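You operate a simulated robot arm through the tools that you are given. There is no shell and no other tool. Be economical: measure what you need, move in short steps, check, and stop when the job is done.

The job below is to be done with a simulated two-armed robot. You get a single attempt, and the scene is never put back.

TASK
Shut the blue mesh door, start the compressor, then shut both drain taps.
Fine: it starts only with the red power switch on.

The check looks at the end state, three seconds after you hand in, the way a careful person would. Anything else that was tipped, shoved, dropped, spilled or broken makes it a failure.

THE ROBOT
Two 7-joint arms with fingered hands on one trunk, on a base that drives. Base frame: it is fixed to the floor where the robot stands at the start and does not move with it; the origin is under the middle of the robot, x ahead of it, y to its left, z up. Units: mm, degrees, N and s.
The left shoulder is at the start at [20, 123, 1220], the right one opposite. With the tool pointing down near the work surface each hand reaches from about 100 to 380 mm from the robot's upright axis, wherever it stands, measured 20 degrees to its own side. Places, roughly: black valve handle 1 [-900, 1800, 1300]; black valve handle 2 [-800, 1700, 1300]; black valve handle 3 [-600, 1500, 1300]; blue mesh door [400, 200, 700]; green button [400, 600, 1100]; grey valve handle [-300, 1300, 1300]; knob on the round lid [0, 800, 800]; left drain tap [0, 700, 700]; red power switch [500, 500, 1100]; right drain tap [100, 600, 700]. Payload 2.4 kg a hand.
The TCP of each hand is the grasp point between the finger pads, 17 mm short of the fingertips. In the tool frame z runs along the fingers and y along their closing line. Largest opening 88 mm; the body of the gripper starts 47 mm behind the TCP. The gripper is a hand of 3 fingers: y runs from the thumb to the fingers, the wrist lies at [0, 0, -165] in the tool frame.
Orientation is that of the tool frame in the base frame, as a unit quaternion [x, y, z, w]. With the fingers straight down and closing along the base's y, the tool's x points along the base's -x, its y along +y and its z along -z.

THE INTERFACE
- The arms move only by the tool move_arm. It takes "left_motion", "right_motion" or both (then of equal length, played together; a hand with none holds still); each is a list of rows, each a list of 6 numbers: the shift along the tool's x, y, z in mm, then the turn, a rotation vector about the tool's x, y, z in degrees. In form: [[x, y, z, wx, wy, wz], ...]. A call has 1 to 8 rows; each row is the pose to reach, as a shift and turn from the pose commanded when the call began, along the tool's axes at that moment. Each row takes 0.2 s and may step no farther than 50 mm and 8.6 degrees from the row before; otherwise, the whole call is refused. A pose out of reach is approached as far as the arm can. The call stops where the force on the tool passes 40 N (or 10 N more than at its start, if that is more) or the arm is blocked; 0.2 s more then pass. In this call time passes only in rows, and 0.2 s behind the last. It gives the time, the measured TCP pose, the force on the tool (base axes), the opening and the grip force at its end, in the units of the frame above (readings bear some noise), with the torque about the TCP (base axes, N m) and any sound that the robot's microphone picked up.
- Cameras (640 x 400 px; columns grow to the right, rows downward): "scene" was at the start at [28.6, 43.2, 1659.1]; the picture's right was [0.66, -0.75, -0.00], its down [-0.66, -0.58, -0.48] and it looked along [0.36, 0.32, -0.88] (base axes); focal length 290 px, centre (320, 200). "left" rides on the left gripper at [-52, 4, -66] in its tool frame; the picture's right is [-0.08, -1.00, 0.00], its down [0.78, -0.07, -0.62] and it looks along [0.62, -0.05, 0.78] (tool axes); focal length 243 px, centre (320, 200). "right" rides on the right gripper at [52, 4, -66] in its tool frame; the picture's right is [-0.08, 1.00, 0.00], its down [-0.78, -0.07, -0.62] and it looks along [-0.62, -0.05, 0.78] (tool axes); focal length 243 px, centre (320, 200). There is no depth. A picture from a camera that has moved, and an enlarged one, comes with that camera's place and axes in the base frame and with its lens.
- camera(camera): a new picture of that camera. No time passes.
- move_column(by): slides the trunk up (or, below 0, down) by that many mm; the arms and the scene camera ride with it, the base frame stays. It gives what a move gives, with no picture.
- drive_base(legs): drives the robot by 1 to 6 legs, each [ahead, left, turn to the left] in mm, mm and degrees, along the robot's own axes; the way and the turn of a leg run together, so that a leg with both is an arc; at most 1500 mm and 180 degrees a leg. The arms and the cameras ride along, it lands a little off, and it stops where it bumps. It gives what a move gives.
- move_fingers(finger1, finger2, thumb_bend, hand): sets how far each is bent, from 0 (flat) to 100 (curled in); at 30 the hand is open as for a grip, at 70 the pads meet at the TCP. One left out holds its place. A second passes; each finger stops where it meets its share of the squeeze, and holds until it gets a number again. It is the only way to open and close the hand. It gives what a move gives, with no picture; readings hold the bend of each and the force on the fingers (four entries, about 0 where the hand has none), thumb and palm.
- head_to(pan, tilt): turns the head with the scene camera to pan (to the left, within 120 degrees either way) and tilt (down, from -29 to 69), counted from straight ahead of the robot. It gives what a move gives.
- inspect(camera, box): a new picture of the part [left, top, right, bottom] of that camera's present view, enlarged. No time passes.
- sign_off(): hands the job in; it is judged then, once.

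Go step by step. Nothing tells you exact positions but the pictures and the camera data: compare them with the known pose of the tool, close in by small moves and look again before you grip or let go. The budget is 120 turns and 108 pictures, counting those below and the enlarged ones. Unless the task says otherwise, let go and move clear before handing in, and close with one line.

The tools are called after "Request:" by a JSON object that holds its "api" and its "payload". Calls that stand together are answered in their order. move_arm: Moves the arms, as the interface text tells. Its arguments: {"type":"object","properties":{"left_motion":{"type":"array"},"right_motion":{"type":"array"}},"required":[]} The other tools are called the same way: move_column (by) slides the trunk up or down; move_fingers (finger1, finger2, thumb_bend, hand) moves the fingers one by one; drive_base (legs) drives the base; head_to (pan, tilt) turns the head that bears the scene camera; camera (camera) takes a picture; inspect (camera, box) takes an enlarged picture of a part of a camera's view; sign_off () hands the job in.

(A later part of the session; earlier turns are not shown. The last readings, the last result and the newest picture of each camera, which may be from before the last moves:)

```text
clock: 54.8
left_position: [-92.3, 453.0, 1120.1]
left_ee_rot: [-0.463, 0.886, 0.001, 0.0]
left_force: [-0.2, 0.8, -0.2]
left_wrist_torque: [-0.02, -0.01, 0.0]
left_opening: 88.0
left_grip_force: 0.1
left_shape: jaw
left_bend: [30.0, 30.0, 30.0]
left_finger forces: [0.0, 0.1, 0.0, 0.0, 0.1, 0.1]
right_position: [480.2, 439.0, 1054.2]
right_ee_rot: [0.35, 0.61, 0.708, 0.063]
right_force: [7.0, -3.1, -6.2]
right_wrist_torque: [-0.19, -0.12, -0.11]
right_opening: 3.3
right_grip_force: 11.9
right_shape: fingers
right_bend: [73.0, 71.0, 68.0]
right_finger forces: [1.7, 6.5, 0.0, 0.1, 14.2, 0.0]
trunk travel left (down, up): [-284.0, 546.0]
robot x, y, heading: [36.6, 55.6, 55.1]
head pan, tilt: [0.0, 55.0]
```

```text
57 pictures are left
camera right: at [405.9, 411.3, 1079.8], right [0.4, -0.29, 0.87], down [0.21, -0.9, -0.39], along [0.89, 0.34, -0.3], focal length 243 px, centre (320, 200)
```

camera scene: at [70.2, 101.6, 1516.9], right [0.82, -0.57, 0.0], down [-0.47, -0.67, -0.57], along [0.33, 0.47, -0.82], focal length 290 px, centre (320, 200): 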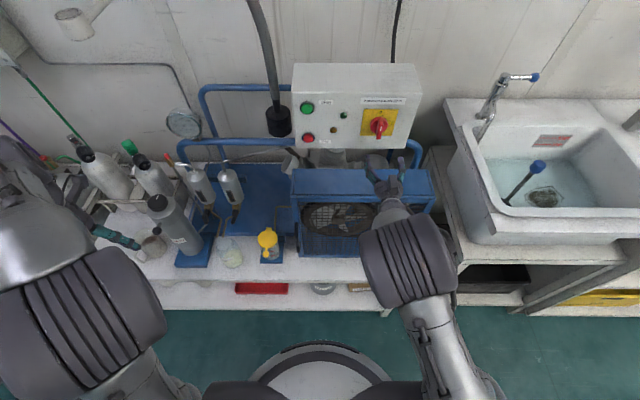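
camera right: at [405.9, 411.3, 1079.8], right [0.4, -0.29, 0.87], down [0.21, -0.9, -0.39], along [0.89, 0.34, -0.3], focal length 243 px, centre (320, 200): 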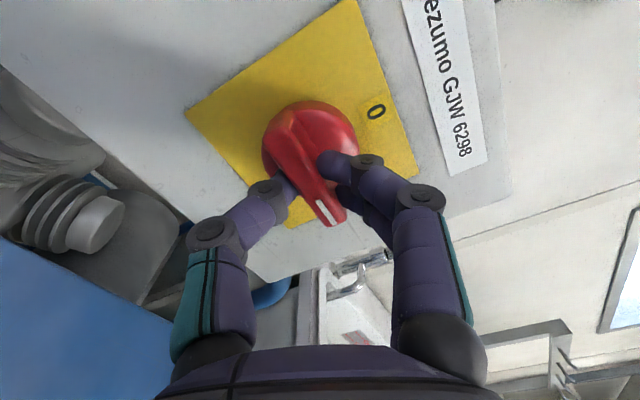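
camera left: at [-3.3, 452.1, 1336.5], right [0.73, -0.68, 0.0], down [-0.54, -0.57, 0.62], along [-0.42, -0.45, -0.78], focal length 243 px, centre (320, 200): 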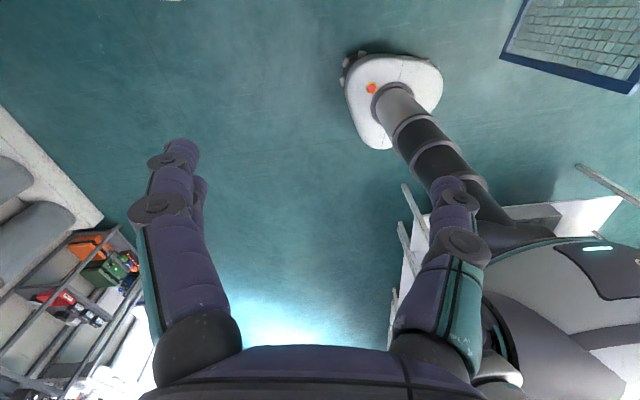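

The bar is now parallel to the plate edge, pointing to "I" and against its stop. Release, back off and check.

Request:
{"api": "move_fingers", "payload": {"hand": "right", "finger1": 46, "finger2": 46, "thumb_bend": 46}}

Request:
{"api": "move_arm", "payload": {"right_motion": [[0, 0, -30, 0, 0, 0], [0, 0, -70, 0, 0, 0], [0, 0, -70, 0, 0, -8.5], [0, 0, -70, 0, 0, -17], [0, 0, -70, 0, 0, -25.5], [0, 0, -70, 0, 0, -34], [0, 0, -70, 0, 0, -42.5], [0, 0, -70, 0, 0, -51]]}}

Request:
{"api": "move_arm", "payload": {"right_motion": [[0, 0, 0, 0, 0, -8.5], [0, 0, 0, 0, 0, -17], [0, 0, 0, 0, 0, -25.5], [0, 0, 0, 0, 0, -34], [0, 0, 0, 0, 0, -42.5], [0, 0, 0, 0, 0, -51], [0, 0, 0, 0, 0, -59], [0, 0, 0, 0, 0, -63]]}}

Request:
{"api": "camera", "payload": {"camera": "right"}}

Request:
{"api": "inspect", "payload": {"camera": "scene", "box": [280, 50, 480, 175]}}

```text
clock: 55.8
left_position: [-92.7, 451.1, 1119.6]
left_ee_rot: [-0.464, 0.886, 0.001, 0.001]
left_force: [-0.3, -0.1, 0.2]
left_wrist_torque: [0.01, -0.04, -0.01]
left_opening: 88.0
left_grip_force: 0.0
left_shape: jaw
left_bend: [30.0, 30.0, 30.0]
left_finger forces: [0.0, 0.0, 0.0, 0.1, 0.0, 0.1]
right_position: [477.6, 439.8, 1055.6]
right_ee_rot: [0.348, 0.611, 0.708, 0.063]
right_force: [-0.3, 0.1, 0.3]
right_wrist_torque: [0.0, 0.02, 0.0]
right_opening: 48.5
right_grip_force: 0.0
right_shape: fingers
right_bend: [46.0, 46.0, 46.0]
right_finger forces: [0.0, 0.0, 0.0, 0.0, 0.0, 0.0]
trunk travel left (down, up): [-284.0, 546.0]
robot x, y, heading: [40.1, 56.0, 55.1]
head pan, tilt: [0.0, 55.0]
```

```text
clock: 57.5
left_position: [-93.3, 452.1, 1119.6]
left_ee_rot: [-0.463, 0.887, 0.0, 0.0]
left_force: [-0.2, 1.3, 0.5]
left_wrist_torque: [-0.02, -0.02, -0.01]
left_opening: 87.7
left_grip_force: 0.1
left_shape: jaw
left_bend: [30.0, 30.0, 30.0]
left_finger forces: [0.0, 0.0, 0.1, 0.1, 0.0, 0.0]
right_position: [439.1, 382.7, 1054.6]
right_ee_rot: [0.05, 0.701, 0.611, 0.363]
right_force: [-1.1, -0.5, 0.2]
right_wrist_torque: [0.01, 0.02, 0.01]
right_opening: 48.4
right_grip_force: 0.1
right_shape: fingers
right_bend: [46.0, 46.0, 46.0]
right_finger forces: [0.0, 0.0, 0.0, 0.0, 0.1, 0.1]
trunk travel left (down, up): [-284.0, 546.0]
robot x, y, heading: [35.6, 58.2, 55.3]
head pan, tilt: [0.0, 55.0]
```

```text
clock: 59.4
left_position: [-93.2, 452.1, 1120.1]
left_ee_rot: [-0.464, 0.886, 0.001, 0.001]
left_force: [0.1, 0.1, 1.9]
left_wrist_torque: [-0.01, -0.04, 0.01]
left_opening: 88.0
left_grip_force: 0.1
left_shape: jaw
left_bend: [30.0, 30.0, 30.0]
left_finger forces: [0.0, 0.1, 0.1, 0.0, 0.1, 0.1]
right_position: [439.4, 383.3, 1055.2]
right_ee_rot: [-0.323, 0.625, 0.332, 0.629]
right_force: [-0.2, 0.2, -0.4]
right_wrist_torque: [-0.04, 0.02, 0.01]
right_opening: 48.7
right_grip_force: 0.0
right_shape: fingers
right_bend: [46.0, 46.0, 46.0]
right_finger forces: [0.0, 0.1, 0.1, 0.0, 0.0, 0.0]
trunk travel left (down, up): [-284.0, 546.0]
robot x, y, heading: [40.2, 56.5, 55.2]
head pan, tilt: [0.0, 55.0]
```

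```text
56 pictures are left
camera right: at [399.4, 332.3, 1002.6], right [-0.82, 0.57, 0.09], down [-0.3, -0.56, 0.77], along [0.49, 0.6, 0.63], focal length 243 px, centre (320, 200)
```

right: 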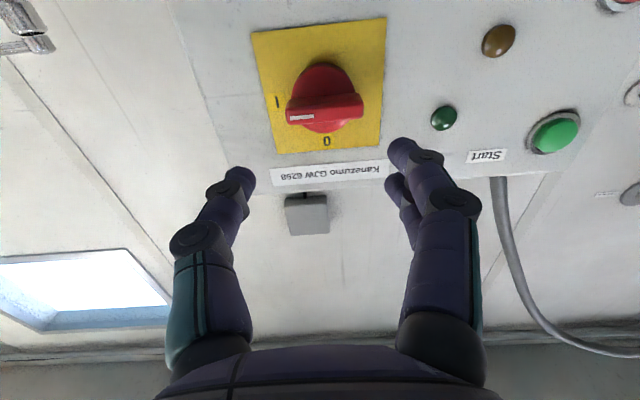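

```text
3.20 times, centred on (380, 112) of scene
camera zoom: at [68.9, 99.7, 1517.0], right [0.82, -0.57, 0.0], down [-0.47, -0.67, -0.57], along [0.33, 0.47, -0.82], focal length 928 px, centre (128, 480)
```

zoom: 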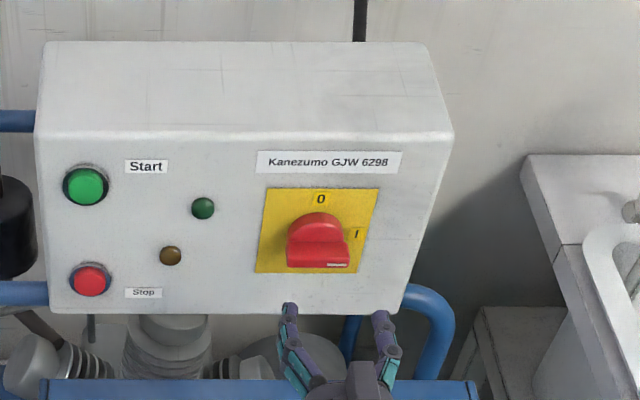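

Pointer is at "I". Now the green Start button at ≈(665,27,1094): I'll close the fingers and move left in front of it.

Request:
{"api": "move_fingers", "payload": {"hand": "right", "finger1": 70, "finger2": 70, "thumb_bend": 70}}

Request:
{"api": "move_arm", "payload": {"right_motion": [[-10, 42, 0, 0, 0, 0], [-20, 84, 0, 0, 0, 0], [-30, 126, 0, 0, 0, 0], [-40, 167, 0, 0, 0, 0], [-40, 167, 30, 0, 0, 0]]}}

Request:
{"api": "camera", "payload": {"camera": "right"}}

Request:
{"api": "inspect", "payload": {"camera": "scene", "box": [260, 50, 460, 175]}}

```text
clock: 60.4
left_position: [-92.0, 452.2, 1119.9]
left_ee_rot: [-0.463, 0.886, 0.0, 0.0]
left_force: [0.0, 0.2, -0.3]
left_wrist_torque: [-0.02, -0.04, 0.01]
left_opening: 87.9
left_grip_force: 0.0
left_shape: jaw
left_bend: [30.0, 30.0, 30.0]
left_finger forces: [0.0, 0.0, 0.0, 0.0, 0.0, 0.1]
right_position: [440.3, 383.1, 1055.9]
right_ee_rot: [-0.323, 0.625, 0.332, 0.629]
right_force: [-0.5, -0.3, -0.9]
right_wrist_torque: [0.0, 0.01, 0.0]
right_opening: 0.2
right_grip_force: 0.1
right_shape: fingers
right_bend: [70.0, 70.0, 70.0]
right_finger forces: [0.0, 0.1, 0.0, 0.1, 0.0, 0.0]
trunk travel left (down, up): [-284.0, 546.0]
robot x, y, heading: [36.7, 57.8, 54.9]
head pan, tilt: [0.0, 55.0]
```

```text
clock: 61.5
left_position: [-92.2, 451.8, 1120.5]
left_ee_rot: [-0.463, 0.886, 0.001, 0.001]
left_force: [0.5, 0.6, 0.5]
left_wrist_torque: [-0.05, 0.0, 0.0]
left_opening: 87.9
left_grip_force: 0.1
left_shape: jaw
left_bend: [30.0, 30.0, 30.0]
left_finger forces: [0.0, 0.0, 0.0, 0.0, 0.0, 0.0]
right_position: [318.1, 501.5, 1096.0]
right_ee_rot: [-0.323, 0.625, 0.333, 0.628]
right_force: [0.6, 0.5, -1.4]
right_wrist_torque: [0.0, 0.01, -0.02]
right_opening: 0.0
right_grip_force: 0.1
right_shape: fingers
right_bend: [70.0, 70.0, 70.0]
right_finger forces: [0.1, 0.0, 0.0, 0.0, 0.0, 0.1]
trunk travel left (down, up): [-284.0, 546.0]
robot x, y, heading: [39.0, 59.3, 55.3]
head pan, tilt: [0.0, 55.0]
```

```text
54 pictures are left
camera right: at [278.1, 450.7, 1044.2], right [-0.82, 0.57, 0.1], down [-0.3, -0.56, 0.77], along [0.49, 0.6, 0.63], focal length 243 px, centre (320, 200)
```

right: 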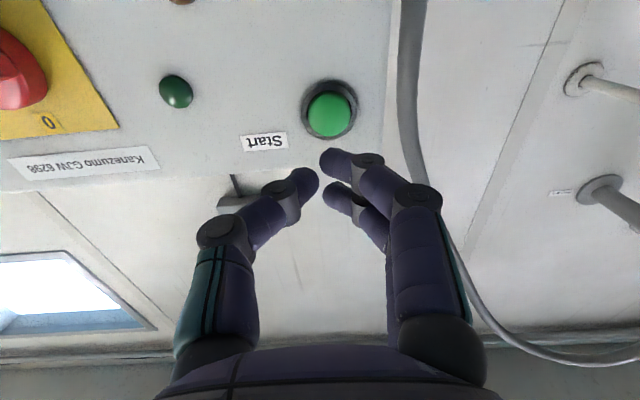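

```text
3.20 times, centred on (360, 112) of scene
camera zoom: at [69.2, 100.1, 1516.9], right [0.82, -0.57, 0.0], down [-0.47, -0.67, -0.57], along [0.33, 0.47, -0.82], focal length 928 px, centre (192, 480)
```

zoom: 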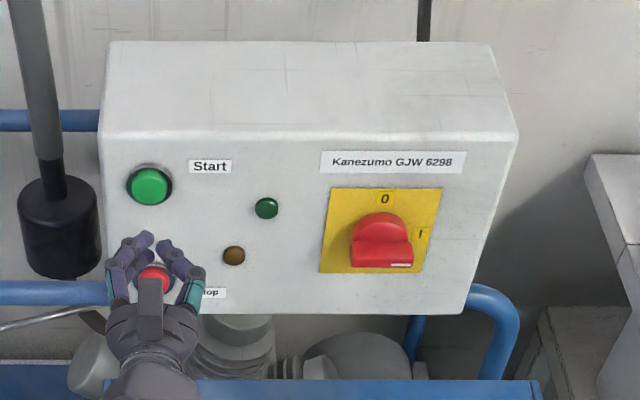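

Green button at ≈(665,31,1093), TCP at (593,26,1096). Advance straight to press it.

Request:
{"api": "move_arm", "payload": {"right_motion": [[2, 4, 25, 0, 0, 0], [3, 4, 42, 0, 0, 0], [3, 4, 50, 0, 0, 0], [3, 4, 56, 0, 0, 0], [3, 4, 62, 0, 0, 0]]}}

Request:
{"api": "camera", "payload": {"camera": "right"}}

Request:
{"api": "inspect", "payload": {"camera": "scene", "box": [260, 50, 460, 175]}}

```text
clock: 62.8
left_position: [-94.5, 451.1, 1119.9]
left_ee_rot: [-0.463, 0.886, 0.001, 0.002]
left_force: [0.0, 0.3, 0.3]
left_wrist_torque: [0.0, -0.01, -0.03]
left_opening: 87.9
left_grip_force: 0.0
left_shape: jaw
left_bend: [30.0, 30.0, 30.0]
left_finger forces: [0.0, 0.1, 0.0, 0.1, 0.0, 0.0]
right_position: [351.5, 553.4, 1094.7]
right_ee_rot: [-0.322, 0.624, 0.333, 0.629]
right_force: [-5.8, -9.0, 0.5]
right_wrist_torque: [-0.01, 0.0, -0.07]
right_opening: 0.0
right_grip_force: 5.8
right_shape: fingers
right_bend: [70.0, 70.0, 70.0]
right_finger forces: [2.5, 1.6, 0.1, 0.0, 6.1, 0.0]
trunk travel left (down, up): [-284.0, 546.0]
robot x, y, heading: [41.6, 59.1, 55.1]
head pan, tilt: [0.0, 55.0]
heard: click
```

```text
52 pictures are left
camera right: at [309.9, 503.0, 1042.6], right [-0.82, 0.57, 0.09], down [-0.3, -0.56, 0.77], along [0.49, 0.6, 0.63], focal length 243 px, centre (320, 200)
```

right: 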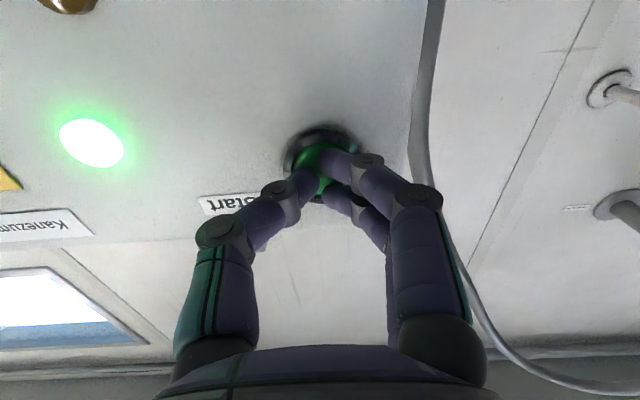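

```text
3.20 times, centred on (360, 112) of scene
camera zoom: at [67.6, 97.8, 1517.0], right [0.82, -0.57, 0.0], down [-0.47, -0.67, -0.57], along [0.33, 0.47, -0.82], focal length 928 px, centre (192, 480)
```

zoom: 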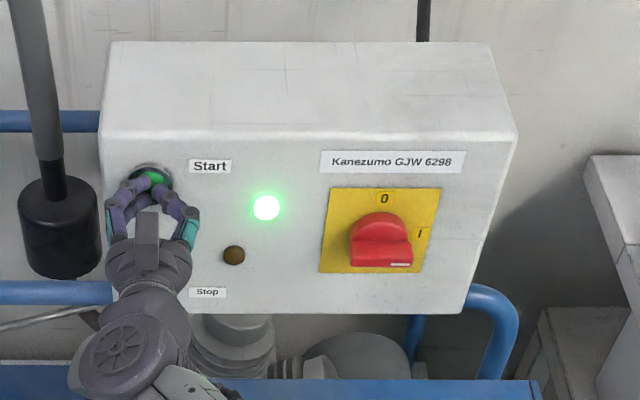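

The green lamp is lit: compressor started. I'll back the hand off and move it right, then check it keeps running and look at the taps.

Request:
{"api": "move_arm", "payload": {"right_motion": [[0, 0, -30, 0, 0, 0], [0, 0, -70, 0, 0, 0], [0, -35, -100, 0, 0, 0], [0, -75, -115, 0, 0, 0], [0, -115, -125, 0, 0, 0], [0, -150, -135, 0, 0, 0]]}}

Request:
{"api": "camera", "payload": {"camera": "scene"}}

Request:
{"api": "inspect", "payload": {"camera": "scene", "box": [140, 140, 300, 240]}}

Request:
{"api": "camera", "payload": {"camera": "left"}}

```text
clock: 64.2
left_position: [-93.4, 451.9, 1120.7]
left_ee_rot: [-0.463, 0.886, 0.0, 0.001]
left_force: [0.3, 0.3, 0.1]
left_wrist_torque: [-0.02, -0.01, 0.0]
left_opening: 88.0
left_grip_force: 0.0
left_shape: jaw
left_bend: [30.0, 30.0, 30.0]
left_finger forces: [0.0, 0.1, 0.0, 0.0, 0.0, 0.0]
right_position: [398.2, 356.4, 1092.4]
right_ee_rot: [-0.322, 0.625, 0.333, 0.628]
right_force: [-0.4, -0.7, -1.2]
right_wrist_torque: [0.01, -0.01, -0.04]
right_opening: 0.1
right_grip_force: 0.1
right_shape: fingers
right_bend: [70.0, 70.0, 70.0]
right_finger forces: [0.0, 0.0, 0.0, 0.1, 0.0, 0.1]
trunk travel left (down, up): [-284.0, 546.0]
robot x, y, heading: [40.3, 55.1, 55.1]
head pan, tilt: [0.0, 55.0]
```

```text
50 pictures are left
camera scene: at [69.0, 99.4, 1517.0], right [0.82, -0.57, 0.0], down [-0.47, -0.67, -0.57], along [0.33, 0.47, -0.82], focal length 290 px, centre (320, 200)
```

scene: 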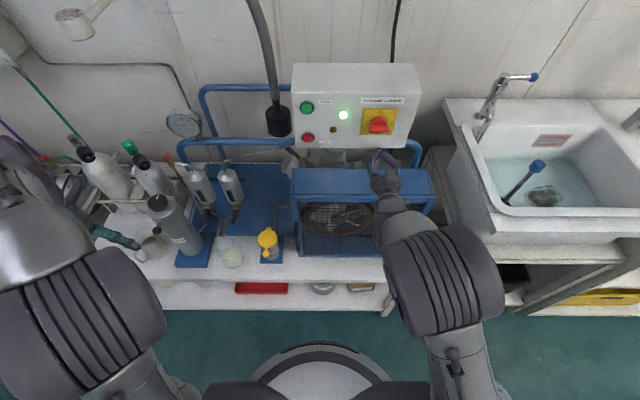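

```text
4.00 times, centred on (220, 190) of scene
camera zoom: at [69.0, 99.4, 1517.0], right [0.82, -0.57, 0.0], down [-0.47, -0.67, -0.57], along [0.33, 0.47, -0.82], focal length 1160 px, centre (720, 240)
```

zoom: 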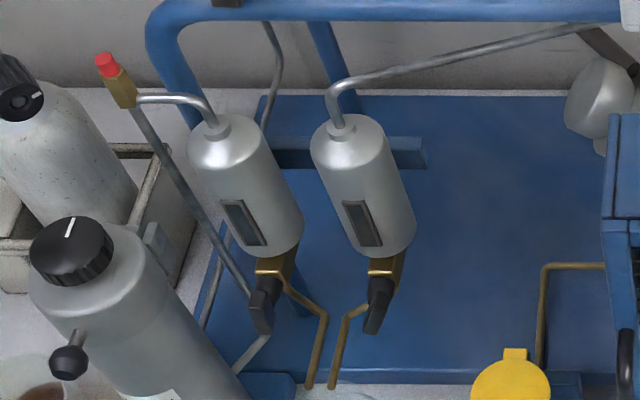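

```text
48 pictures are left
camera left: at [-66.8, 495.9, 1186.7], right [0.87, -0.5, 0.0], down [-0.39, -0.68, 0.62], along [-0.31, -0.54, -0.79], focal length 243 px, centre (320, 200)
```

left: 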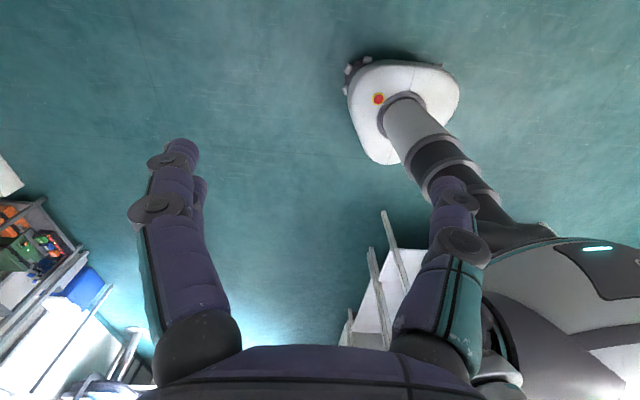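

Compressor is running (fan blurred, lamp lit, door shut). Next the two drain taps: black levers under the two small silver cylinders. I'll back off 100 and shift 220 left for a close look.

Request:
{"api": "drive_base", "payload": {"legs": [[-100, 0, 0], [0, 220, 0]]}}

Request:
{"api": "head_to", "payload": {"pan": 10, "tilt": 50}}

Request:
{"api": "camera", "payload": {"camera": "scene"}}

```text
clock: 66.6
left_position: [-338.2, 499.2, 1119.2]
left_ee_rot: [-0.467, 0.884, 0.0, 0.002]
left_force: [0.1, -0.3, 0.2]
left_wrist_torque: [-0.02, 0.01, -0.01]
left_opening: 87.9
left_grip_force: 0.0
left_shape: jaw
left_bend: [30.0, 30.0, 30.0]
left_finger forces: [0.0, 0.0, 0.0, 0.0, 0.0, 0.1]
right_position: [153.6, 408.4, 1091.5]
right_ee_rot: [-0.325, 0.624, 0.334, 0.627]
right_force: [-0.1, -0.1, 0.2]
right_wrist_torque: [0.0, 0.02, 0.01]
right_opening: 0.0
right_grip_force: 0.1
right_shape: fingers
right_bend: [70.0, 70.0, 70.0]
right_finger forces: [0.0, 0.1, 0.0, 0.0, 0.0, 0.1]
trunk travel left (down, up): [-284.0, 546.0]
robot x, y, heading: [-199.4, 105.5, 55.6]
head pan, tilt: [0.0, 55.0]
```

```text
clock: 67.3
left_position: [-337.0, 498.8, 1120.2]
left_ee_rot: [-0.467, 0.884, 0.0, 0.001]
left_force: [1.3, 0.4, -0.1]
left_wrist_torque: [-0.01, 0.01, 0.0]
left_opening: 88.3
left_grip_force: 0.1
left_shape: jaw
left_bend: [30.0, 30.0, 30.0]
left_finger forces: [0.0, 0.0, 0.1, 0.0, 0.0, 0.0]
right_position: [154.6, 408.5, 1092.1]
right_ee_rot: [-0.324, 0.624, 0.334, 0.628]
right_force: [-0.5, -0.5, 0.2]
right_wrist_torque: [-0.05, 0.03, 0.01]
right_opening: 0.1
right_grip_force: 0.2
right_shape: fingers
right_bend: [70.0, 70.0, 70.0]
right_finger forces: [0.0, 0.0, 0.0, 0.1, 0.0, 0.0]
trunk travel left (down, up): [-284.0, 546.0]
robot x, y, heading: [-204.3, 101.5, 55.7]
head pan, tilt: [10.0, 50.0]
```

```text
47 pictures are left
camera scene: at [-182.1, 158.0, 1523.4], right [0.91, -0.41, 0.0], down [-0.32, -0.7, -0.64], along [0.27, 0.58, -0.77], focal length 290 px, centre (320, 200)
```

scene: 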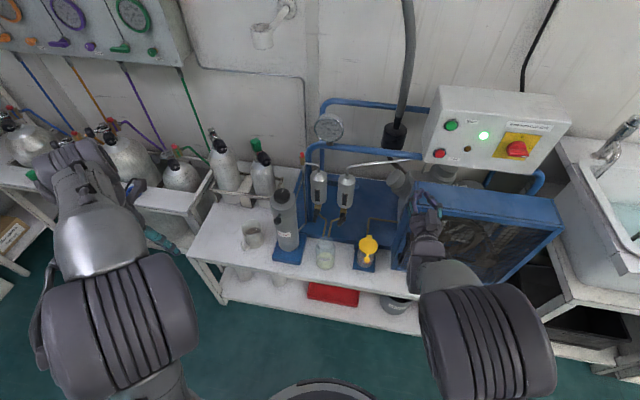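

Clear view. I'll raise the right hand out of the way and bring the left hand inward at the same time.

Request:
{"api": "move_arm", "payload": {"right_motion": [[-47, 0, -8, 0, 0, 0], [-94, 0, -16, 0, 0, 0], [-141, 0, -24, 0, 0, 0], [-188, 0, -32, 0, 0, 0], [-235, 0, -40, 0, 0, 0], [-280, 0, -50, 0, 0, 0]], "left_motion": [[0, -25, 0, 0, 0, 0], [0, -50, 0, 0, 0, 0], [0, -75, 0, 0, 0, 0], [0, -100, 0, 0, 0, 0], [0, -125, 0, 0, 0, 0], [0, -150, 0, 0, 0, 0]]}}

Request:
{"api": "move_arm", "payload": {"left_motion": [[-24, 0, -2, 0, -8.5, 0], [-48, 0, -7, 0, -17, 0], [-71, 0, -16, 0, -25.5, 0], [-92, 0, -28, 0, -34, 0], [-111, 0, -43, 0, -42.5, 0]]}}

Request:
{"api": "camera", "payload": {"camera": "left"}}

Request:
{"api": "camera", "payload": {"camera": "scene"}}

```text
clock: 68.7
left_position: [-207.9, 449.7, 1121.2]
left_ee_rot: [-0.466, 0.885, 0.0, 0.001]
left_force: [0.8, -0.2, -0.2]
left_wrist_torque: [0.03, 0.0, 0.01]
left_opening: 87.8
left_grip_force: 0.1
left_shape: jaw
left_bend: [30.0, 30.0, 30.0]
left_finger forces: [0.0, 0.0, 0.0, 0.0, 0.1, 0.0]
left hand out of reach, approached as far as the arm can: row 4, 5, 6
right_position: [130.5, 386.2, 1304.9]
right_ee_rot: [-0.323, 0.624, 0.335, 0.628]
right_force: [0.1, -1.2, 0.2]
right_wrist_torque: [0.01, 0.02, -0.02]
right_opening: 0.0
right_grip_force: 0.0
right_shape: fingers
right_bend: [70.0, 70.0, 70.0]
right_finger forces: [0.0, 0.0, 0.0, 0.1, 0.1, 0.0]
right hand out of reach, approached as far as the arm can: row 5, 6
trunk travel left (down, up): [-284.0, 546.0]
robot x, y, heading: [-202.4, 104.2, 55.5]
head pan, tilt: [10.0, 50.0]
```

```text
clock: 69.9
left_position: [-145.2, 543.7, 1165.3]
left_ee_rot: [-0.434, 0.824, 0.17, 0.322]
left_force: [0.3, 0.1, -0.2]
left_wrist_torque: [-0.01, 0.01, -0.03]
left_opening: 87.8
left_grip_force: 0.1
left_shape: jaw
left_bend: [30.0, 30.0, 30.0]
left_finger forces: [0.0, 0.0, 0.1, 0.0, 0.0, 0.0]
right_position: [129.4, 386.0, 1303.9]
right_ee_rot: [-0.324, 0.623, 0.336, 0.628]
right_force: [-0.1, -0.3, -0.6]
right_wrist_torque: [-0.02, 0.0, 0.02]
right_opening: 0.0
right_grip_force: 0.1
right_shape: fingers
right_bend: [70.0, 70.0, 70.0]
right_finger forces: [0.1, 0.0, 0.1, 0.0, 0.0, 0.0]
trunk travel left (down, up): [-284.0, 546.0]
robot x, y, heading: [-202.8, 103.8, 55.7]
head pan, tilt: [10.0, 50.0]
```

```text
46 pictures are left
camera left: at [-153.3, 540.1, 1249.6], right [0.86, -0.51, 0.06], down [-0.51, -0.86, -0.07], along [0.09, 0.03, -1.0], focal length 243 px, centre (320, 200)
```

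left: 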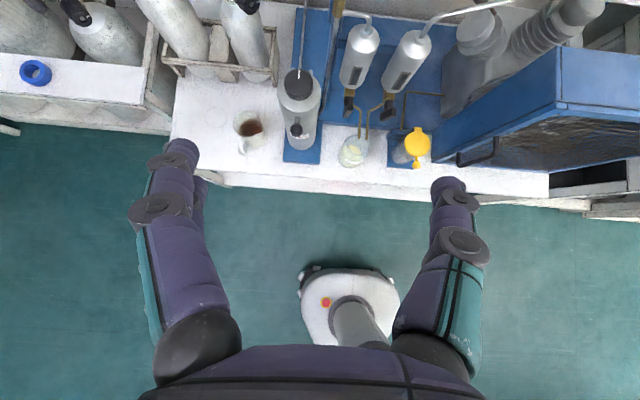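

```text
45 pictures are left
camera scene: at [-182.0, 157.9, 1523.5], right [0.91, -0.41, 0.0], down [-0.32, -0.7, -0.64], along [0.27, 0.59, -0.77], focal length 290 px, centre (320, 200)
```

scene: 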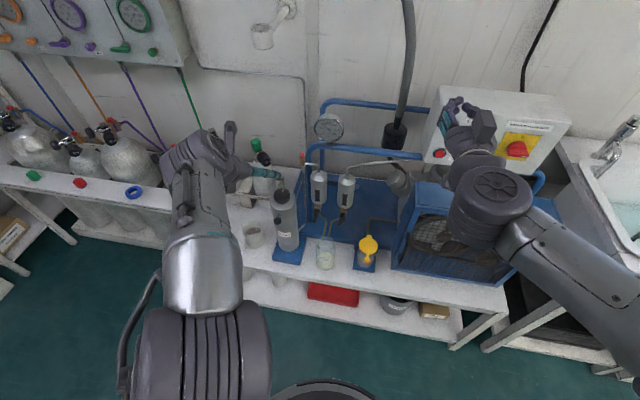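

From above I see both taps clearly. I'll zoom for lever shape and triangulation.

Request:
{"api": "inspect", "payload": {"camera": "scene", "box": [280, 150, 400, 270]}}

Request:
{"api": "inspect", "payload": {"camera": "left", "box": [270, 40, 450, 180]}}

```text
3.33 times, centred on (340, 210) of scene
camera zoom: at [-182.0, 157.9, 1523.5], right [0.91, -0.41, 0.0], down [-0.32, -0.7, -0.64], along [0.27, 0.59, -0.77], focal length 967 px, centre (253, 167)
```

zoom: 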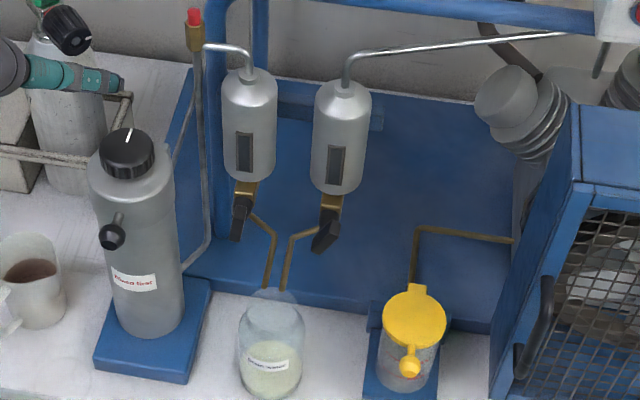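

```text
2.86 times, centred on (360, 110) of left
camera zoom: at [-153.3, 540.1, 1249.6], right [0.86, -0.51, 0.06], down [-0.51, -0.86, -0.07], along [0.09, 0.03, -1.0], focal length 693 px, centre (206, 457)
```

zoom: 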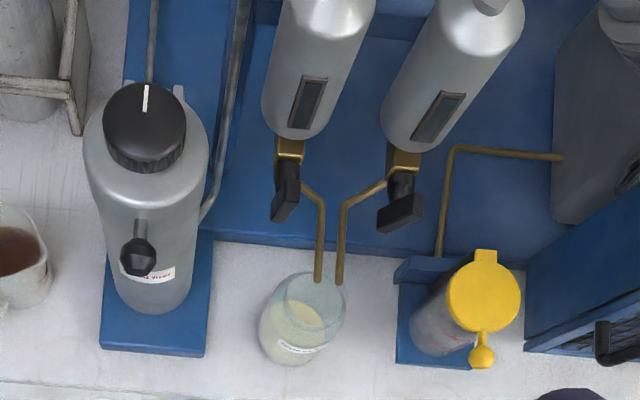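

Right lever ≈(586,274,762), left lever ≈(590,358,751); beaker stands in front below. I'll point the left hand mostly forward, lower the trunk 200 and look closer.

Request:
{"api": "move_arm", "payload": {"left_motion": [[-23, 0, -2, 0, -8, 0], [-45, 0, -6, 0, -16, 0], [-67, 0, -14, 0, -24, 0], [-82, 0, -22, 0, -30, 0]]}}

Request:
{"api": "move_column", "payload": {"by": -200}}

Request:
{"api": "camera", "payload": {"camera": "left"}}

Request:
{"api": "camera", "payload": {"camera": "scene"}}

```text
clock: 70.9
left_position: [-120.4, 580.8, 1235.5]
left_ee_rot: [-0.376, 0.712, 0.278, 0.524]
left_force: [0.5, -0.3, 0.1]
left_wrist_torque: [0.0, -0.02, 0.01]
left_opening: 87.9
left_grip_force: 0.1
left_shape: jaw
left_bend: [30.0, 30.0, 30.0]
left_finger forces: [0.0, 0.1, 0.1, 0.0, 0.1, 0.0]
right_position: [130.2, 387.7, 1304.6]
right_ee_rot: [-0.323, 0.623, 0.336, 0.628]
right_force: [0.3, 0.2, -1.3]
right_wrist_torque: [0.02, 0.01, 0.01]
right_opening: 0.0
right_grip_force: 0.1
right_shape: fingers
right_bend: [70.0, 70.0, 70.0]
right_finger forces: [0.0, 0.0, 0.0, 0.0, 0.0, 0.1]
trunk travel left (down, up): [-284.0, 546.0]
robot x, y, heading: [-202.9, 103.9, 55.8]
head pan, tilt: [10.0, 50.0]
```

```text
clock: 73.1
left_position: [-119.8, 581.0, 1035.5]
left_ee_rot: [-0.375, 0.713, 0.276, 0.524]
left_force: [0.6, 0.1, 0.4]
left_wrist_torque: [-0.02, -0.01, -0.02]
left_opening: 87.8
left_grip_force: 0.1
left_shape: jaw
left_bend: [30.0, 30.0, 30.0]
left_finger forces: [0.0, 0.0, 0.0, 0.0, 0.0, 0.1]
right_position: [130.1, 387.0, 1105.2]
right_ee_rot: [-0.324, 0.623, 0.336, 0.628]
right_force: [0.3, -0.4, 0.0]
right_wrist_torque: [-0.02, 0.02, -0.01]
right_opening: 0.4
right_grip_force: 0.1
right_shape: fingers
right_bend: [70.0, 70.0, 70.0]
right_finger forces: [0.0, 0.1, 0.0, 0.1, 0.1, 0.0]
trunk travel left (down, up): [-84.0, 746.0]
robot x, y, heading: [-201.1, 102.4, 55.9]
head pan, tilt: [10.0, 50.0]
```

```text
42 pictures are left
camera left: at [-150.9, 542.6, 1105.7], right [0.84, -0.54, 0.08], down [-0.41, -0.72, -0.56], along [0.36, 0.44, -0.82], focal length 243 px, centre (320, 200)
```

left: 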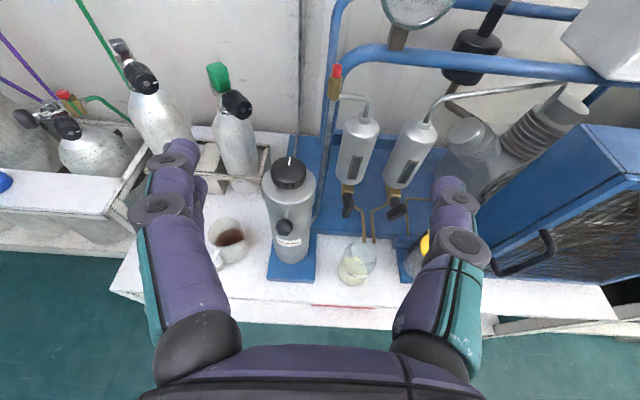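

```text
41 pictures are left
camera scene: at [-182.0, 157.8, 1323.5], right [0.91, -0.41, 0.0], down [-0.32, -0.7, -0.64], along [0.27, 0.59, -0.77], focal length 290 px, centre (320, 200)
```

scene: 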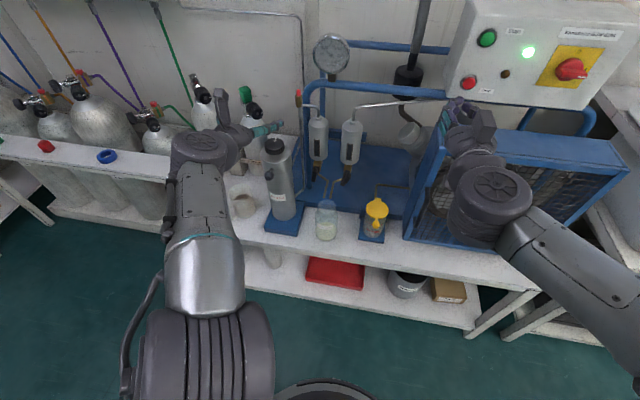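

I'll bring the left hand right and lower, for a close look at the levers from the front.

Request:
{"api": "move_arm", "payload": {"left_motion": [[34, -22, 11, 0, 0, 0], [68, -44, 22, 0, 0, 0], [102, -66, 33, 0, 0, 0], [137, -88, 43, 0, 0, 0], [172, -110, 54, 0, 0, 0]]}}

Request:
{"api": "camera", "payload": {"camera": "left"}}

Request:
{"api": "inspect", "payload": {"camera": "scene", "box": [240, 100, 420, 220]}}

```text
clock: 74.3
left_position: [-67.4, 558.6, 894.4]
left_ee_rot: [-0.373, 0.718, 0.269, 0.522]
left_force: [0.2, 0.6, 0.4]
left_wrist_torque: [-0.03, 0.01, -0.01]
left_opening: 88.1
left_grip_force: 0.0
left_shape: jaw
left_bend: [30.0, 30.0, 30.0]
left_finger forces: [0.1, 0.0, 0.1, 0.1, 0.1, 0.0]
left hand out of reach, approached as far as the arm can: row 1, 2, 4, 5
right_position: [128.9, 387.8, 1103.5]
right_ee_rot: [-0.324, 0.623, 0.336, 0.628]
right_force: [0.1, 0.5, -0.6]
right_wrist_torque: [0.02, 0.0, 0.01]
right_opening: 0.2
right_grip_force: 0.0
right_shape: fingers
right_bend: [70.0, 70.0, 70.0]
right_finger forces: [0.0, 0.1, 0.1, 0.1, 0.0, 0.1]
trunk travel left (down, up): [-84.0, 746.0]
robot x, y, heading: [-200.7, 102.9, 55.9]
head pan, tilt: [10.0, 50.0]
```

```text
40 pictures are left
camera left: at [-98.7, 522.5, 965.0], right [0.83, -0.55, 0.08], down [-0.42, -0.72, -0.55], along [0.36, 0.42, -0.83], focal length 243 px, centre (320, 200)
```

left: 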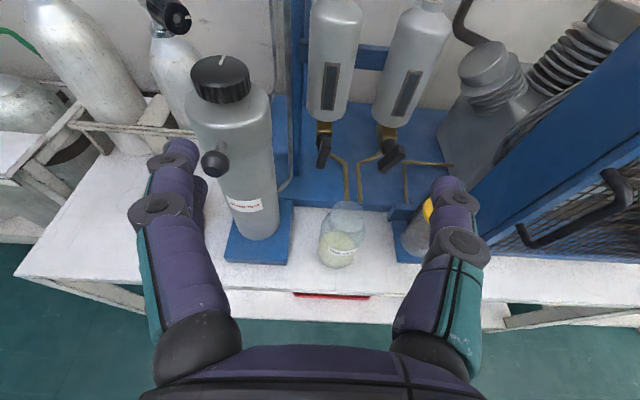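

```text
3.33 times, centred on (330, 160) of scene
camera zoom: at [-181.9, 158.0, 1323.4], right [0.91, -0.41, 0.0], down [-0.32, -0.7, -0.64], along [0.27, 0.59, -0.77], focal length 967 px, centre (287, 333)
```

zoom: 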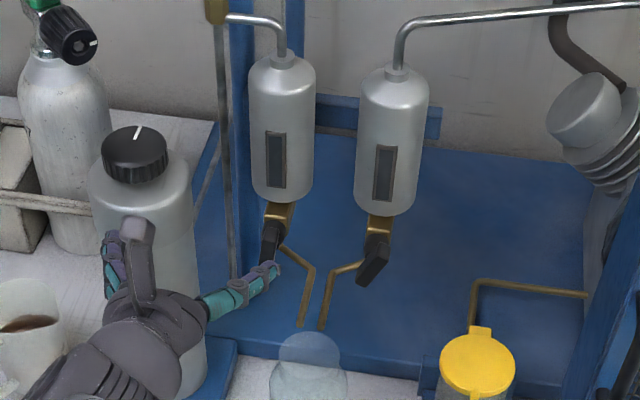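

Request:
{"api": "inspect", "payload": {"camera": "left", "box": [270, 100, 430, 200]}}

```text
4.00 times, centred on (350, 150) of left
camera zoom: at [-98.7, 522.5, 965.0], right [0.83, -0.55, 0.08], down [-0.42, -0.72, -0.55], along [0.36, 0.42, -0.83], focal length 970 px, centre (200, 400)
```

zoom: 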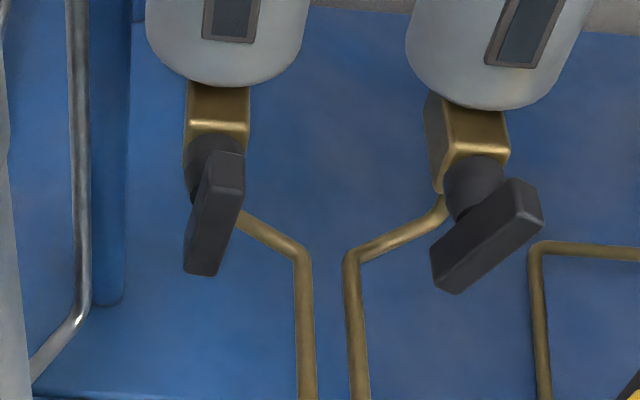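

Each tap has a bar handle on a forward stem: left bar vertical (open) ≈(592,360,740), right bar slightly clockwise ≈(595,269,735); horizontal should be shut. I'll drive 60 forward, 50 right, and narrow the left fingers.

Request:
{"api": "drive_base", "payload": {"legs": [[60, -50, 0]]}}

Request:
{"api": "move_fingers", "payload": {"hand": "left", "finger1": 48, "finger2": 48, "thumb_bend": 48}}

Request:
{"api": "camera", "payload": {"camera": "left"}}

```text
clock: 75.3
left_position: [8.7, 581.4, 895.0]
left_ee_rot: [-0.373, 0.718, 0.269, 0.522]
left_force: [-0.4, -0.1, -0.2]
left_wrist_torque: [-0.01, 0.01, -0.01]
left_opening: 87.9
left_grip_force: 0.0
left_shape: jaw
left_bend: [30.0, 30.0, 30.0]
left_finger forces: [0.1, 0.0, 0.0, 0.0, 0.0, 0.0]
right_position: [206.5, 409.1, 1104.9]
right_ee_rot: [-0.324, 0.623, 0.336, 0.628]
right_force: [-0.7, 0.6, 0.0]
right_wrist_torque: [0.04, -0.02, 0.0]
right_opening: 0.1
right_grip_force: 0.0
right_shape: fingers
right_bend: [70.0, 70.0, 70.0]
right_finger forces: [0.0, 0.0, 0.1, 0.0, 0.0, 0.1]
trunk travel left (down, up): [-84.0, 746.0]
robot x, y, heading: [-126.8, 126.0, 55.7]
head pan, tilt: [10.0, 50.0]
```

```text
clock: 76.3
left_position: [9.0, 580.4, 894.4]
left_ee_rot: [-0.374, 0.718, 0.269, 0.522]
left_force: [1.3, 0.5, -0.4]
left_wrist_torque: [0.01, -0.01, 0.02]
left_opening: 45.1
left_grip_force: 0.0
left_shape: fingers
left_bend: [48.0, 48.0, 48.0]
left_finger forces: [0.0, 0.0, 0.1, 0.1, 0.0, 0.0]
right_position: [206.5, 408.9, 1104.2]
right_ee_rot: [-0.323, 0.623, 0.335, 0.628]
right_force: [0.4, -0.7, 0.9]
right_wrist_torque: [0.02, 0.01, -0.01]
right_opening: 0.2
right_grip_force: 0.0
right_shape: fingers
right_bend: [70.0, 70.0, 70.0]
right_finger forces: [0.0, 0.0, 0.0, 0.0, 0.0, 0.1]
trunk travel left (down, up): [-84.0, 746.0]
robot x, y, heading: [-125.4, 122.7, 55.7]
head pan, tilt: [10.0, 50.0]
```

```text
37 pictures are left
camera left: at [-22.6, 544.5, 965.4], right [0.83, -0.55, 0.08], down [-0.42, -0.72, -0.55], along [0.36, 0.42, -0.83], focal length 243 px, centre (320, 200)
```

left: 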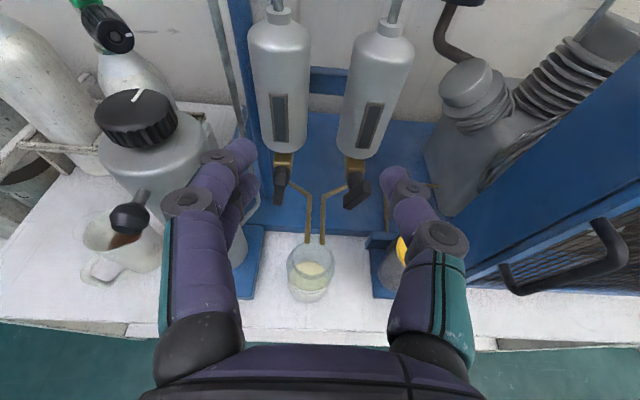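

I'll move to a pre-approach in front of the right tap handle.

Request:
{"api": "move_arm", "payload": {"left_motion": [[0, -40, 0, 0, 0, 0], [20, -56, 12, 0, 0, 0], [58, -56, 36, 0, 0, 0], [93, -56, 57, 0, 0, 0], [114, -56, 69, 0, 0, 0]]}}

Request:
{"api": "camera", "payload": {"camera": "left"}}

Request:
{"api": "camera", "payload": {"camera": "scene"}}

```text
clock: 77.5
left_position: [29.3, 644.1, 808.9]
left_ee_rot: [-0.37, 0.728, 0.255, 0.518]
left_force: [-0.4, -1.1, 0.8]
left_wrist_torque: [0.01, -0.01, 0.0]
left_opening: 45.1
left_grip_force: 0.1
left_shape: fingers
left_bend: [48.0, 48.0, 48.0]
left_finger forces: [0.1, 0.1, 0.0, 0.0, 0.1, 0.0]
left hand out of reach, approached as far as the arm can: row 1, 2, 3, 4, 5
right_position: [207.5, 410.3, 1103.2]
right_ee_rot: [-0.324, 0.623, 0.335, 0.628]
right_force: [0.3, -0.9, 0.1]
right_wrist_torque: [-0.01, 0.02, -0.02]
right_opening: 0.0
right_grip_force: 0.0
right_shape: fingers
right_bend: [70.0, 70.0, 70.0]
right_finger forces: [0.0, 0.1, 0.0, 0.0, 0.0, 0.0]
trunk travel left (down, up): [-84.0, 746.0]
robot x, y, heading: [-124.4, 123.7, 55.6]
head pan, tilt: [10.0, 50.0]
```

```text
36 pictures are left
camera left: at [-2.2, 610.7, 881.4], right [0.82, -0.57, 0.09], down [-0.45, -0.72, -0.53], along [0.37, 0.39, -0.84], focal length 243 px, centre (320, 200)
```

left: 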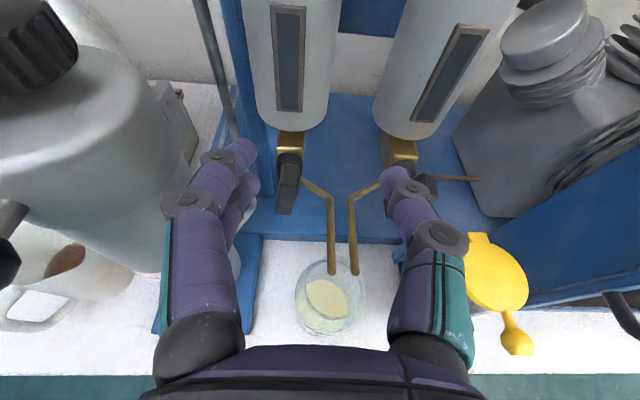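

```text
35 pictures are left
camera scene: at [-105.5, 181.2, 1323.3], right [0.91, -0.41, 0.0], down [-0.32, -0.7, -0.64], along [0.27, 0.58, -0.77], focal length 290 px, centre (320, 200)
```

scene: 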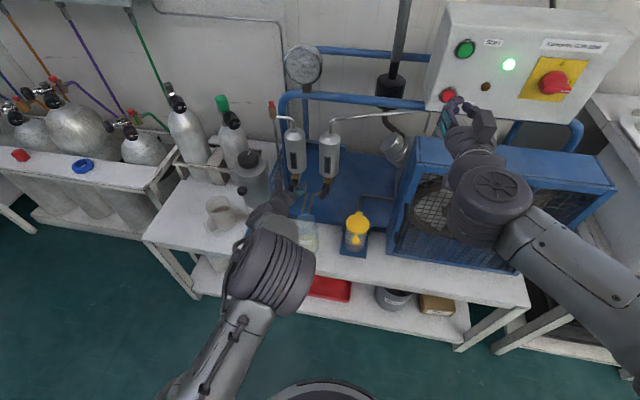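

The left arm is limited moving inward in this configuration. I'll back the base off 120, raise the trunk 150, and retry with the hand lower relative to the shoulder.

Request:
{"api": "drive_base", "payload": {"legs": [[-120, 0, 0]]}}

Request:
{"api": "move_column", "payload": {"by": 150}}

Request:
{"api": "move_arm", "payload": {"left_motion": [[38, 0, 12, 0, 0, 0], [76, 0, 24, 0, 0, 0], [114, 0, 37, 0, 0, 0], [114, -25, 37, 0, 0, 0], [114, -50, 37, 0, 0, 0], [114, -80, 37, 0, 0, 0]]}}

Request:
{"api": "camera", "payload": {"camera": "scene"}}

```text
clock: 78.8
left_position: [-37.7, 544.1, 810.1]
left_ee_rot: [-0.369, 0.728, 0.254, 0.519]
left_force: [0.5, -0.3, 1.0]
left_wrist_torque: [-0.02, 0.02, -0.01]
left_opening: 44.9
left_grip_force: 0.0
left_shape: fingers
left_bend: [48.0, 48.0, 48.0]
left_finger forces: [0.0, 0.0, 0.0, 0.1, 0.1, 0.1]
right_position: [138.2, 308.1, 1105.5]
right_ee_rot: [-0.322, 0.623, 0.335, 0.629]
right_force: [0.5, 0.8, 0.2]
right_wrist_torque: [-0.01, -0.03, -0.03]
right_opening: 0.0
right_grip_force: 0.1
right_shape: fingers
right_bend: [70.0, 70.0, 70.0]
right_finger forces: [0.1, 0.1, 0.0, 0.0, 0.0, 0.0]
trunk travel left (down, up): [-84.0, 746.0]
robot x, y, heading: [-195.9, 23.4, 55.7]
head pan, tilt: [10.0, 50.0]
```

```text
clock: 80.5
left_position: [-39.1, 543.9, 961.0]
left_ee_rot: [-0.368, 0.728, 0.254, 0.52]
left_force: [-0.1, 0.1, 0.4]
left_wrist_torque: [0.03, 0.0, 0.0]
left_opening: 44.8
left_grip_force: 0.0
left_shape: fingers
left_bend: [48.0, 48.0, 48.0]
left_finger forces: [0.0, 0.0, 0.0, 0.0, 0.0, 0.0]
right_position: [137.9, 307.5, 1255.5]
right_ee_rot: [-0.324, 0.624, 0.334, 0.628]
right_force: [0.4, -0.1, 0.9]
right_wrist_torque: [-0.03, 0.0, -0.01]
right_opening: 0.2
right_grip_force: 0.1
right_shape: fingers
right_bend: [70.0, 70.0, 70.0]
right_finger forces: [0.0, 0.0, 0.0, 0.0, 0.1, 0.0]
trunk travel left (down, up): [-234.0, 596.0]
robot x, y, heading: [-191.2, 25.9, 55.5]
head pan, tilt: [10.0, 50.0]
```

```text
clock: 81.9
left_position: [9.6, 582.4, 887.2]
left_ee_rot: [-0.366, 0.742, 0.237, 0.51]
left_force: [-0.3, 1.0, 0.2]
left_wrist_torque: [0.0, 0.0, 0.04]
left_opening: 44.9
left_grip_force: 0.0
left_shape: fingers
left_bend: [48.0, 48.0, 48.0]
left_finger forces: [0.0, 0.1, 0.1, 0.0, 0.1, 0.0]
left hand out of reach, approached as far as the arm can: row 1, 2, 3, 4, 5, 6
right_position: [137.5, 307.8, 1254.7]
right_ee_rot: [-0.322, 0.623, 0.335, 0.629]
right_force: [0.8, -0.2, -0.6]
right_wrist_torque: [-0.02, -0.01, 0.02]
right_opening: 0.0
right_grip_force: 0.1
right_shape: fingers
right_bend: [70.0, 70.0, 70.0]
right_finger forces: [0.0, 0.0, 0.0, 0.0, 0.0, 0.1]
trunk travel left (down, up): [-234.0, 596.0]
robot x, y, heading: [-195.9, 28.8, 55.5]
head pan, tilt: [10.0, 50.0]
```

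```text
34 pictures are left
camera scene: at [-174.6, 79.8, 1473.4], right [0.91, -0.42, 0.0], down [-0.32, -0.7, -0.64], along [0.27, 0.58, -0.77], focal length 290 px, centre (320, 200)
```

scene: 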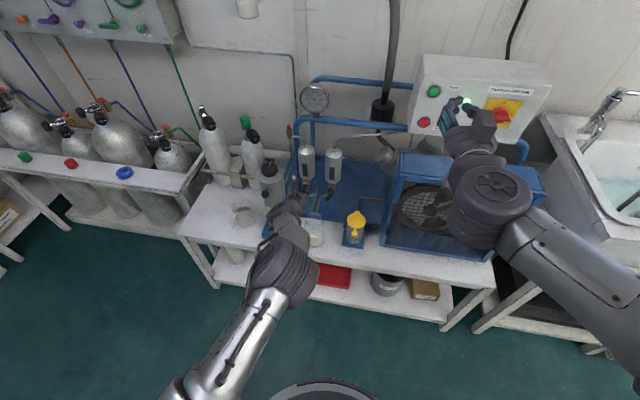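

The left arm's configuration isn't suitable for this; the right arm worked well pointing forward, so I'll use it for the taps. First park the left arm up, back and outward.

Request:
{"api": "drive_base", "payload": {"legs": [[-80, 0, 0]]}}

Request:
{"api": "move_arm", "payload": {"left_motion": [[-22, 13, -36, 0, 0, 0], [-44, 26, -72, 0, 0, 0], [-66, 39, -108, 0, 0, 0], [-88, 52, -144, 0, 0, 0], [-110, 65, -180, 0, 0, 0], [-131, 80, -213, 0, 0, 0]]}}

Request:
{"api": "camera", "payload": {"camera": "scene"}}

```text
clock: 83.0
left_position: [-34.6, 518.3, 886.3]
left_ee_rot: [-0.365, 0.741, 0.236, 0.511]
left_force: [-0.2, 0.1, -0.3]
left_wrist_torque: [0.0, 0.01, 0.01]
left_opening: 44.9
left_grip_force: 0.0
left_shape: fingers
left_bend: [48.0, 48.0, 48.0]
left_finger forces: [0.0, 0.0, 0.1, 0.1, 0.1, 0.0]
right_position: [94.3, 242.9, 1254.5]
right_ee_rot: [-0.322, 0.623, 0.335, 0.629]
right_force: [-0.7, 0.1, 0.1]
right_wrist_torque: [0.0, 0.02, 0.02]
right_opening: 0.0
right_grip_force: 0.0
right_shape: fingers
right_bend: [70.0, 70.0, 70.0]
right_finger forces: [0.0, 0.0, 0.0, 0.1, 0.0, 0.0]
trunk travel left (down, up): [-234.0, 596.0]
robot x, y, heading: [-238.4, -43.1, 55.2]
head pan, tilt: [10.0, 50.0]
```

```text
clock: 84.4
left_position: [-194.8, 456.6, 1086.2]
left_ee_rot: [-0.364, 0.742, 0.235, 0.511]
left_force: [-0.2, -0.4, -0.1]
left_wrist_torque: [0.01, 0.0, 0.01]
left_opening: 45.2
left_grip_force: 0.1
left_shape: fingers
left_bend: [48.0, 48.0, 48.0]
left_finger forces: [0.0, 0.0, 0.0, 0.1, 0.0, 0.1]
right_position: [94.0, 243.7, 1256.2]
right_ee_rot: [-0.323, 0.623, 0.335, 0.629]
right_force: [-0.2, -0.1, 0.9]
right_wrist_torque: [0.0, 0.01, 0.02]
right_opening: 0.0
right_grip_force: 0.0
right_shape: fingers
right_bend: [70.0, 70.0, 70.0]
right_finger forces: [0.1, 0.0, 0.0, 0.0, 0.0, 0.0]
trunk travel left (down, up): [-234.0, 596.0]
robot x, y, heading: [-242.4, -38.3, 55.2]
head pan, tilt: [10.0, 50.0]
```

```text
33 pictures are left
camera scene: at [-219.0, 15.9, 1473.5], right [0.91, -0.42, 0.0], down [-0.32, -0.7, -0.64], along [0.27, 0.58, -0.77], focal length 290 px, centre (320, 200)
```

scene: 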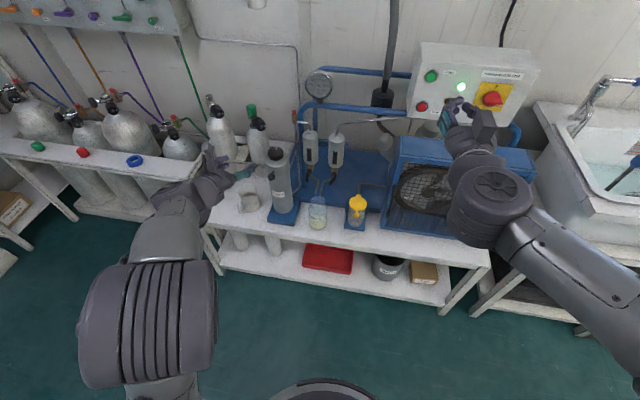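

That freed the left arm fully (elbow now outward, no limits). I'll lower the trunk 150 and retry positioning the left hand inward and low.

Request:
{"api": "move_column", "payload": {"by": -150}}

Request:
{"api": "move_arm", "payload": {"left_motion": [[20, -24, 18, 0, 0, 0], [46, -48, 38, 0, 0, 0], [70, -72, 58, 0, 0, 0], [94, -96, 78, 0, 0, 0], [118, -120, 98, 0, 0, 0], [140, -145, 117, 0, 0, 0]]}}

Request:
{"api": "camera", "payload": {"camera": "scene"}}

```text
clock: 86.1
left_position: [-195.0, 457.1, 936.1]
left_ee_rot: [-0.365, 0.741, 0.236, 0.511]
left_force: [-0.1, -1.0, -0.4]
left_wrist_torque: [-0.02, 0.0, 0.01]
left_opening: 45.1
left_grip_force: 0.0
left_shape: fingers
left_bend: [48.0, 48.0, 48.0]
left_finger forces: [0.0, 0.0, 0.0, 0.0, 0.0, 0.0]
right_position: [94.4, 244.0, 1104.9]
right_ee_rot: [-0.322, 0.624, 0.335, 0.629]
right_force: [0.4, 0.9, -0.4]
right_wrist_torque: [0.04, -0.03, 0.03]
right_opening: 0.0
right_grip_force: 0.0
right_shape: fingers
right_bend: [70.0, 70.0, 70.0]
right_finger forces: [0.1, 0.1, 0.0, 0.0, 0.0, 0.1]
trunk travel left (down, up): [-84.0, 746.0]
robot x, y, heading: [-238.6, -39.0, 55.3]
head pan, tilt: [10.0, 50.0]
```

```text
clock: 87.5
left_position: [-75.1, 450.5, 803.2]
left_ee_rot: [-0.363, 0.746, 0.229, 0.509]
left_force: [0.4, -0.2, 0.0]
left_wrist_torque: [0.01, 0.03, -0.01]
left_opening: 45.2
left_grip_force: 0.1
left_shape: fingers
left_bend: [48.0, 48.0, 48.0]
left_finger forces: [0.0, 0.0, 0.1, 0.0, 0.0, 0.1]
left hand out of reach, approached as far as the arm can: row 4, 5, 6
right_position: [94.4, 242.8, 1104.8]
right_ee_rot: [-0.322, 0.624, 0.333, 0.629]
right_force: [0.4, 0.1, 0.6]
right_wrist_torque: [0.02, 0.0, -0.01]
right_opening: 0.1
right_grip_force: 0.0
right_shape: fingers
right_bend: [70.0, 70.0, 70.0]
right_finger forces: [0.1, 0.1, 0.0, 0.0, 0.1, 0.0]
trunk travel left (down, up): [-84.0, 746.0]
robot x, y, heading: [-241.4, -38.6, 55.1]
head pan, tilt: [10.0, 50.0]
```

```text
32 pictures are left
camera scene: at [-218.6, 15.9, 1323.5], right [0.91, -0.42, 0.0], down [-0.32, -0.7, -0.64], along [0.27, 0.58, -0.77], focal length 290 px, centre (320, 200)
```

scene: 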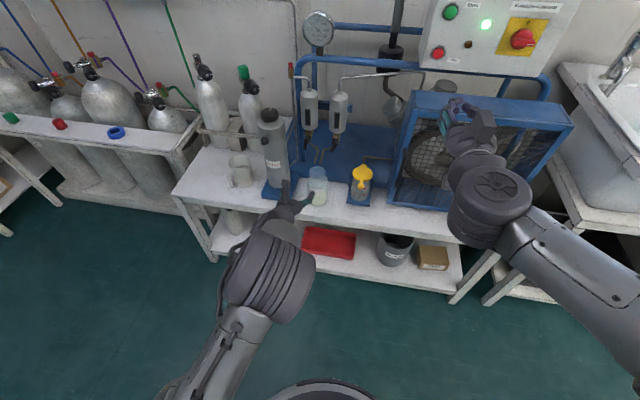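

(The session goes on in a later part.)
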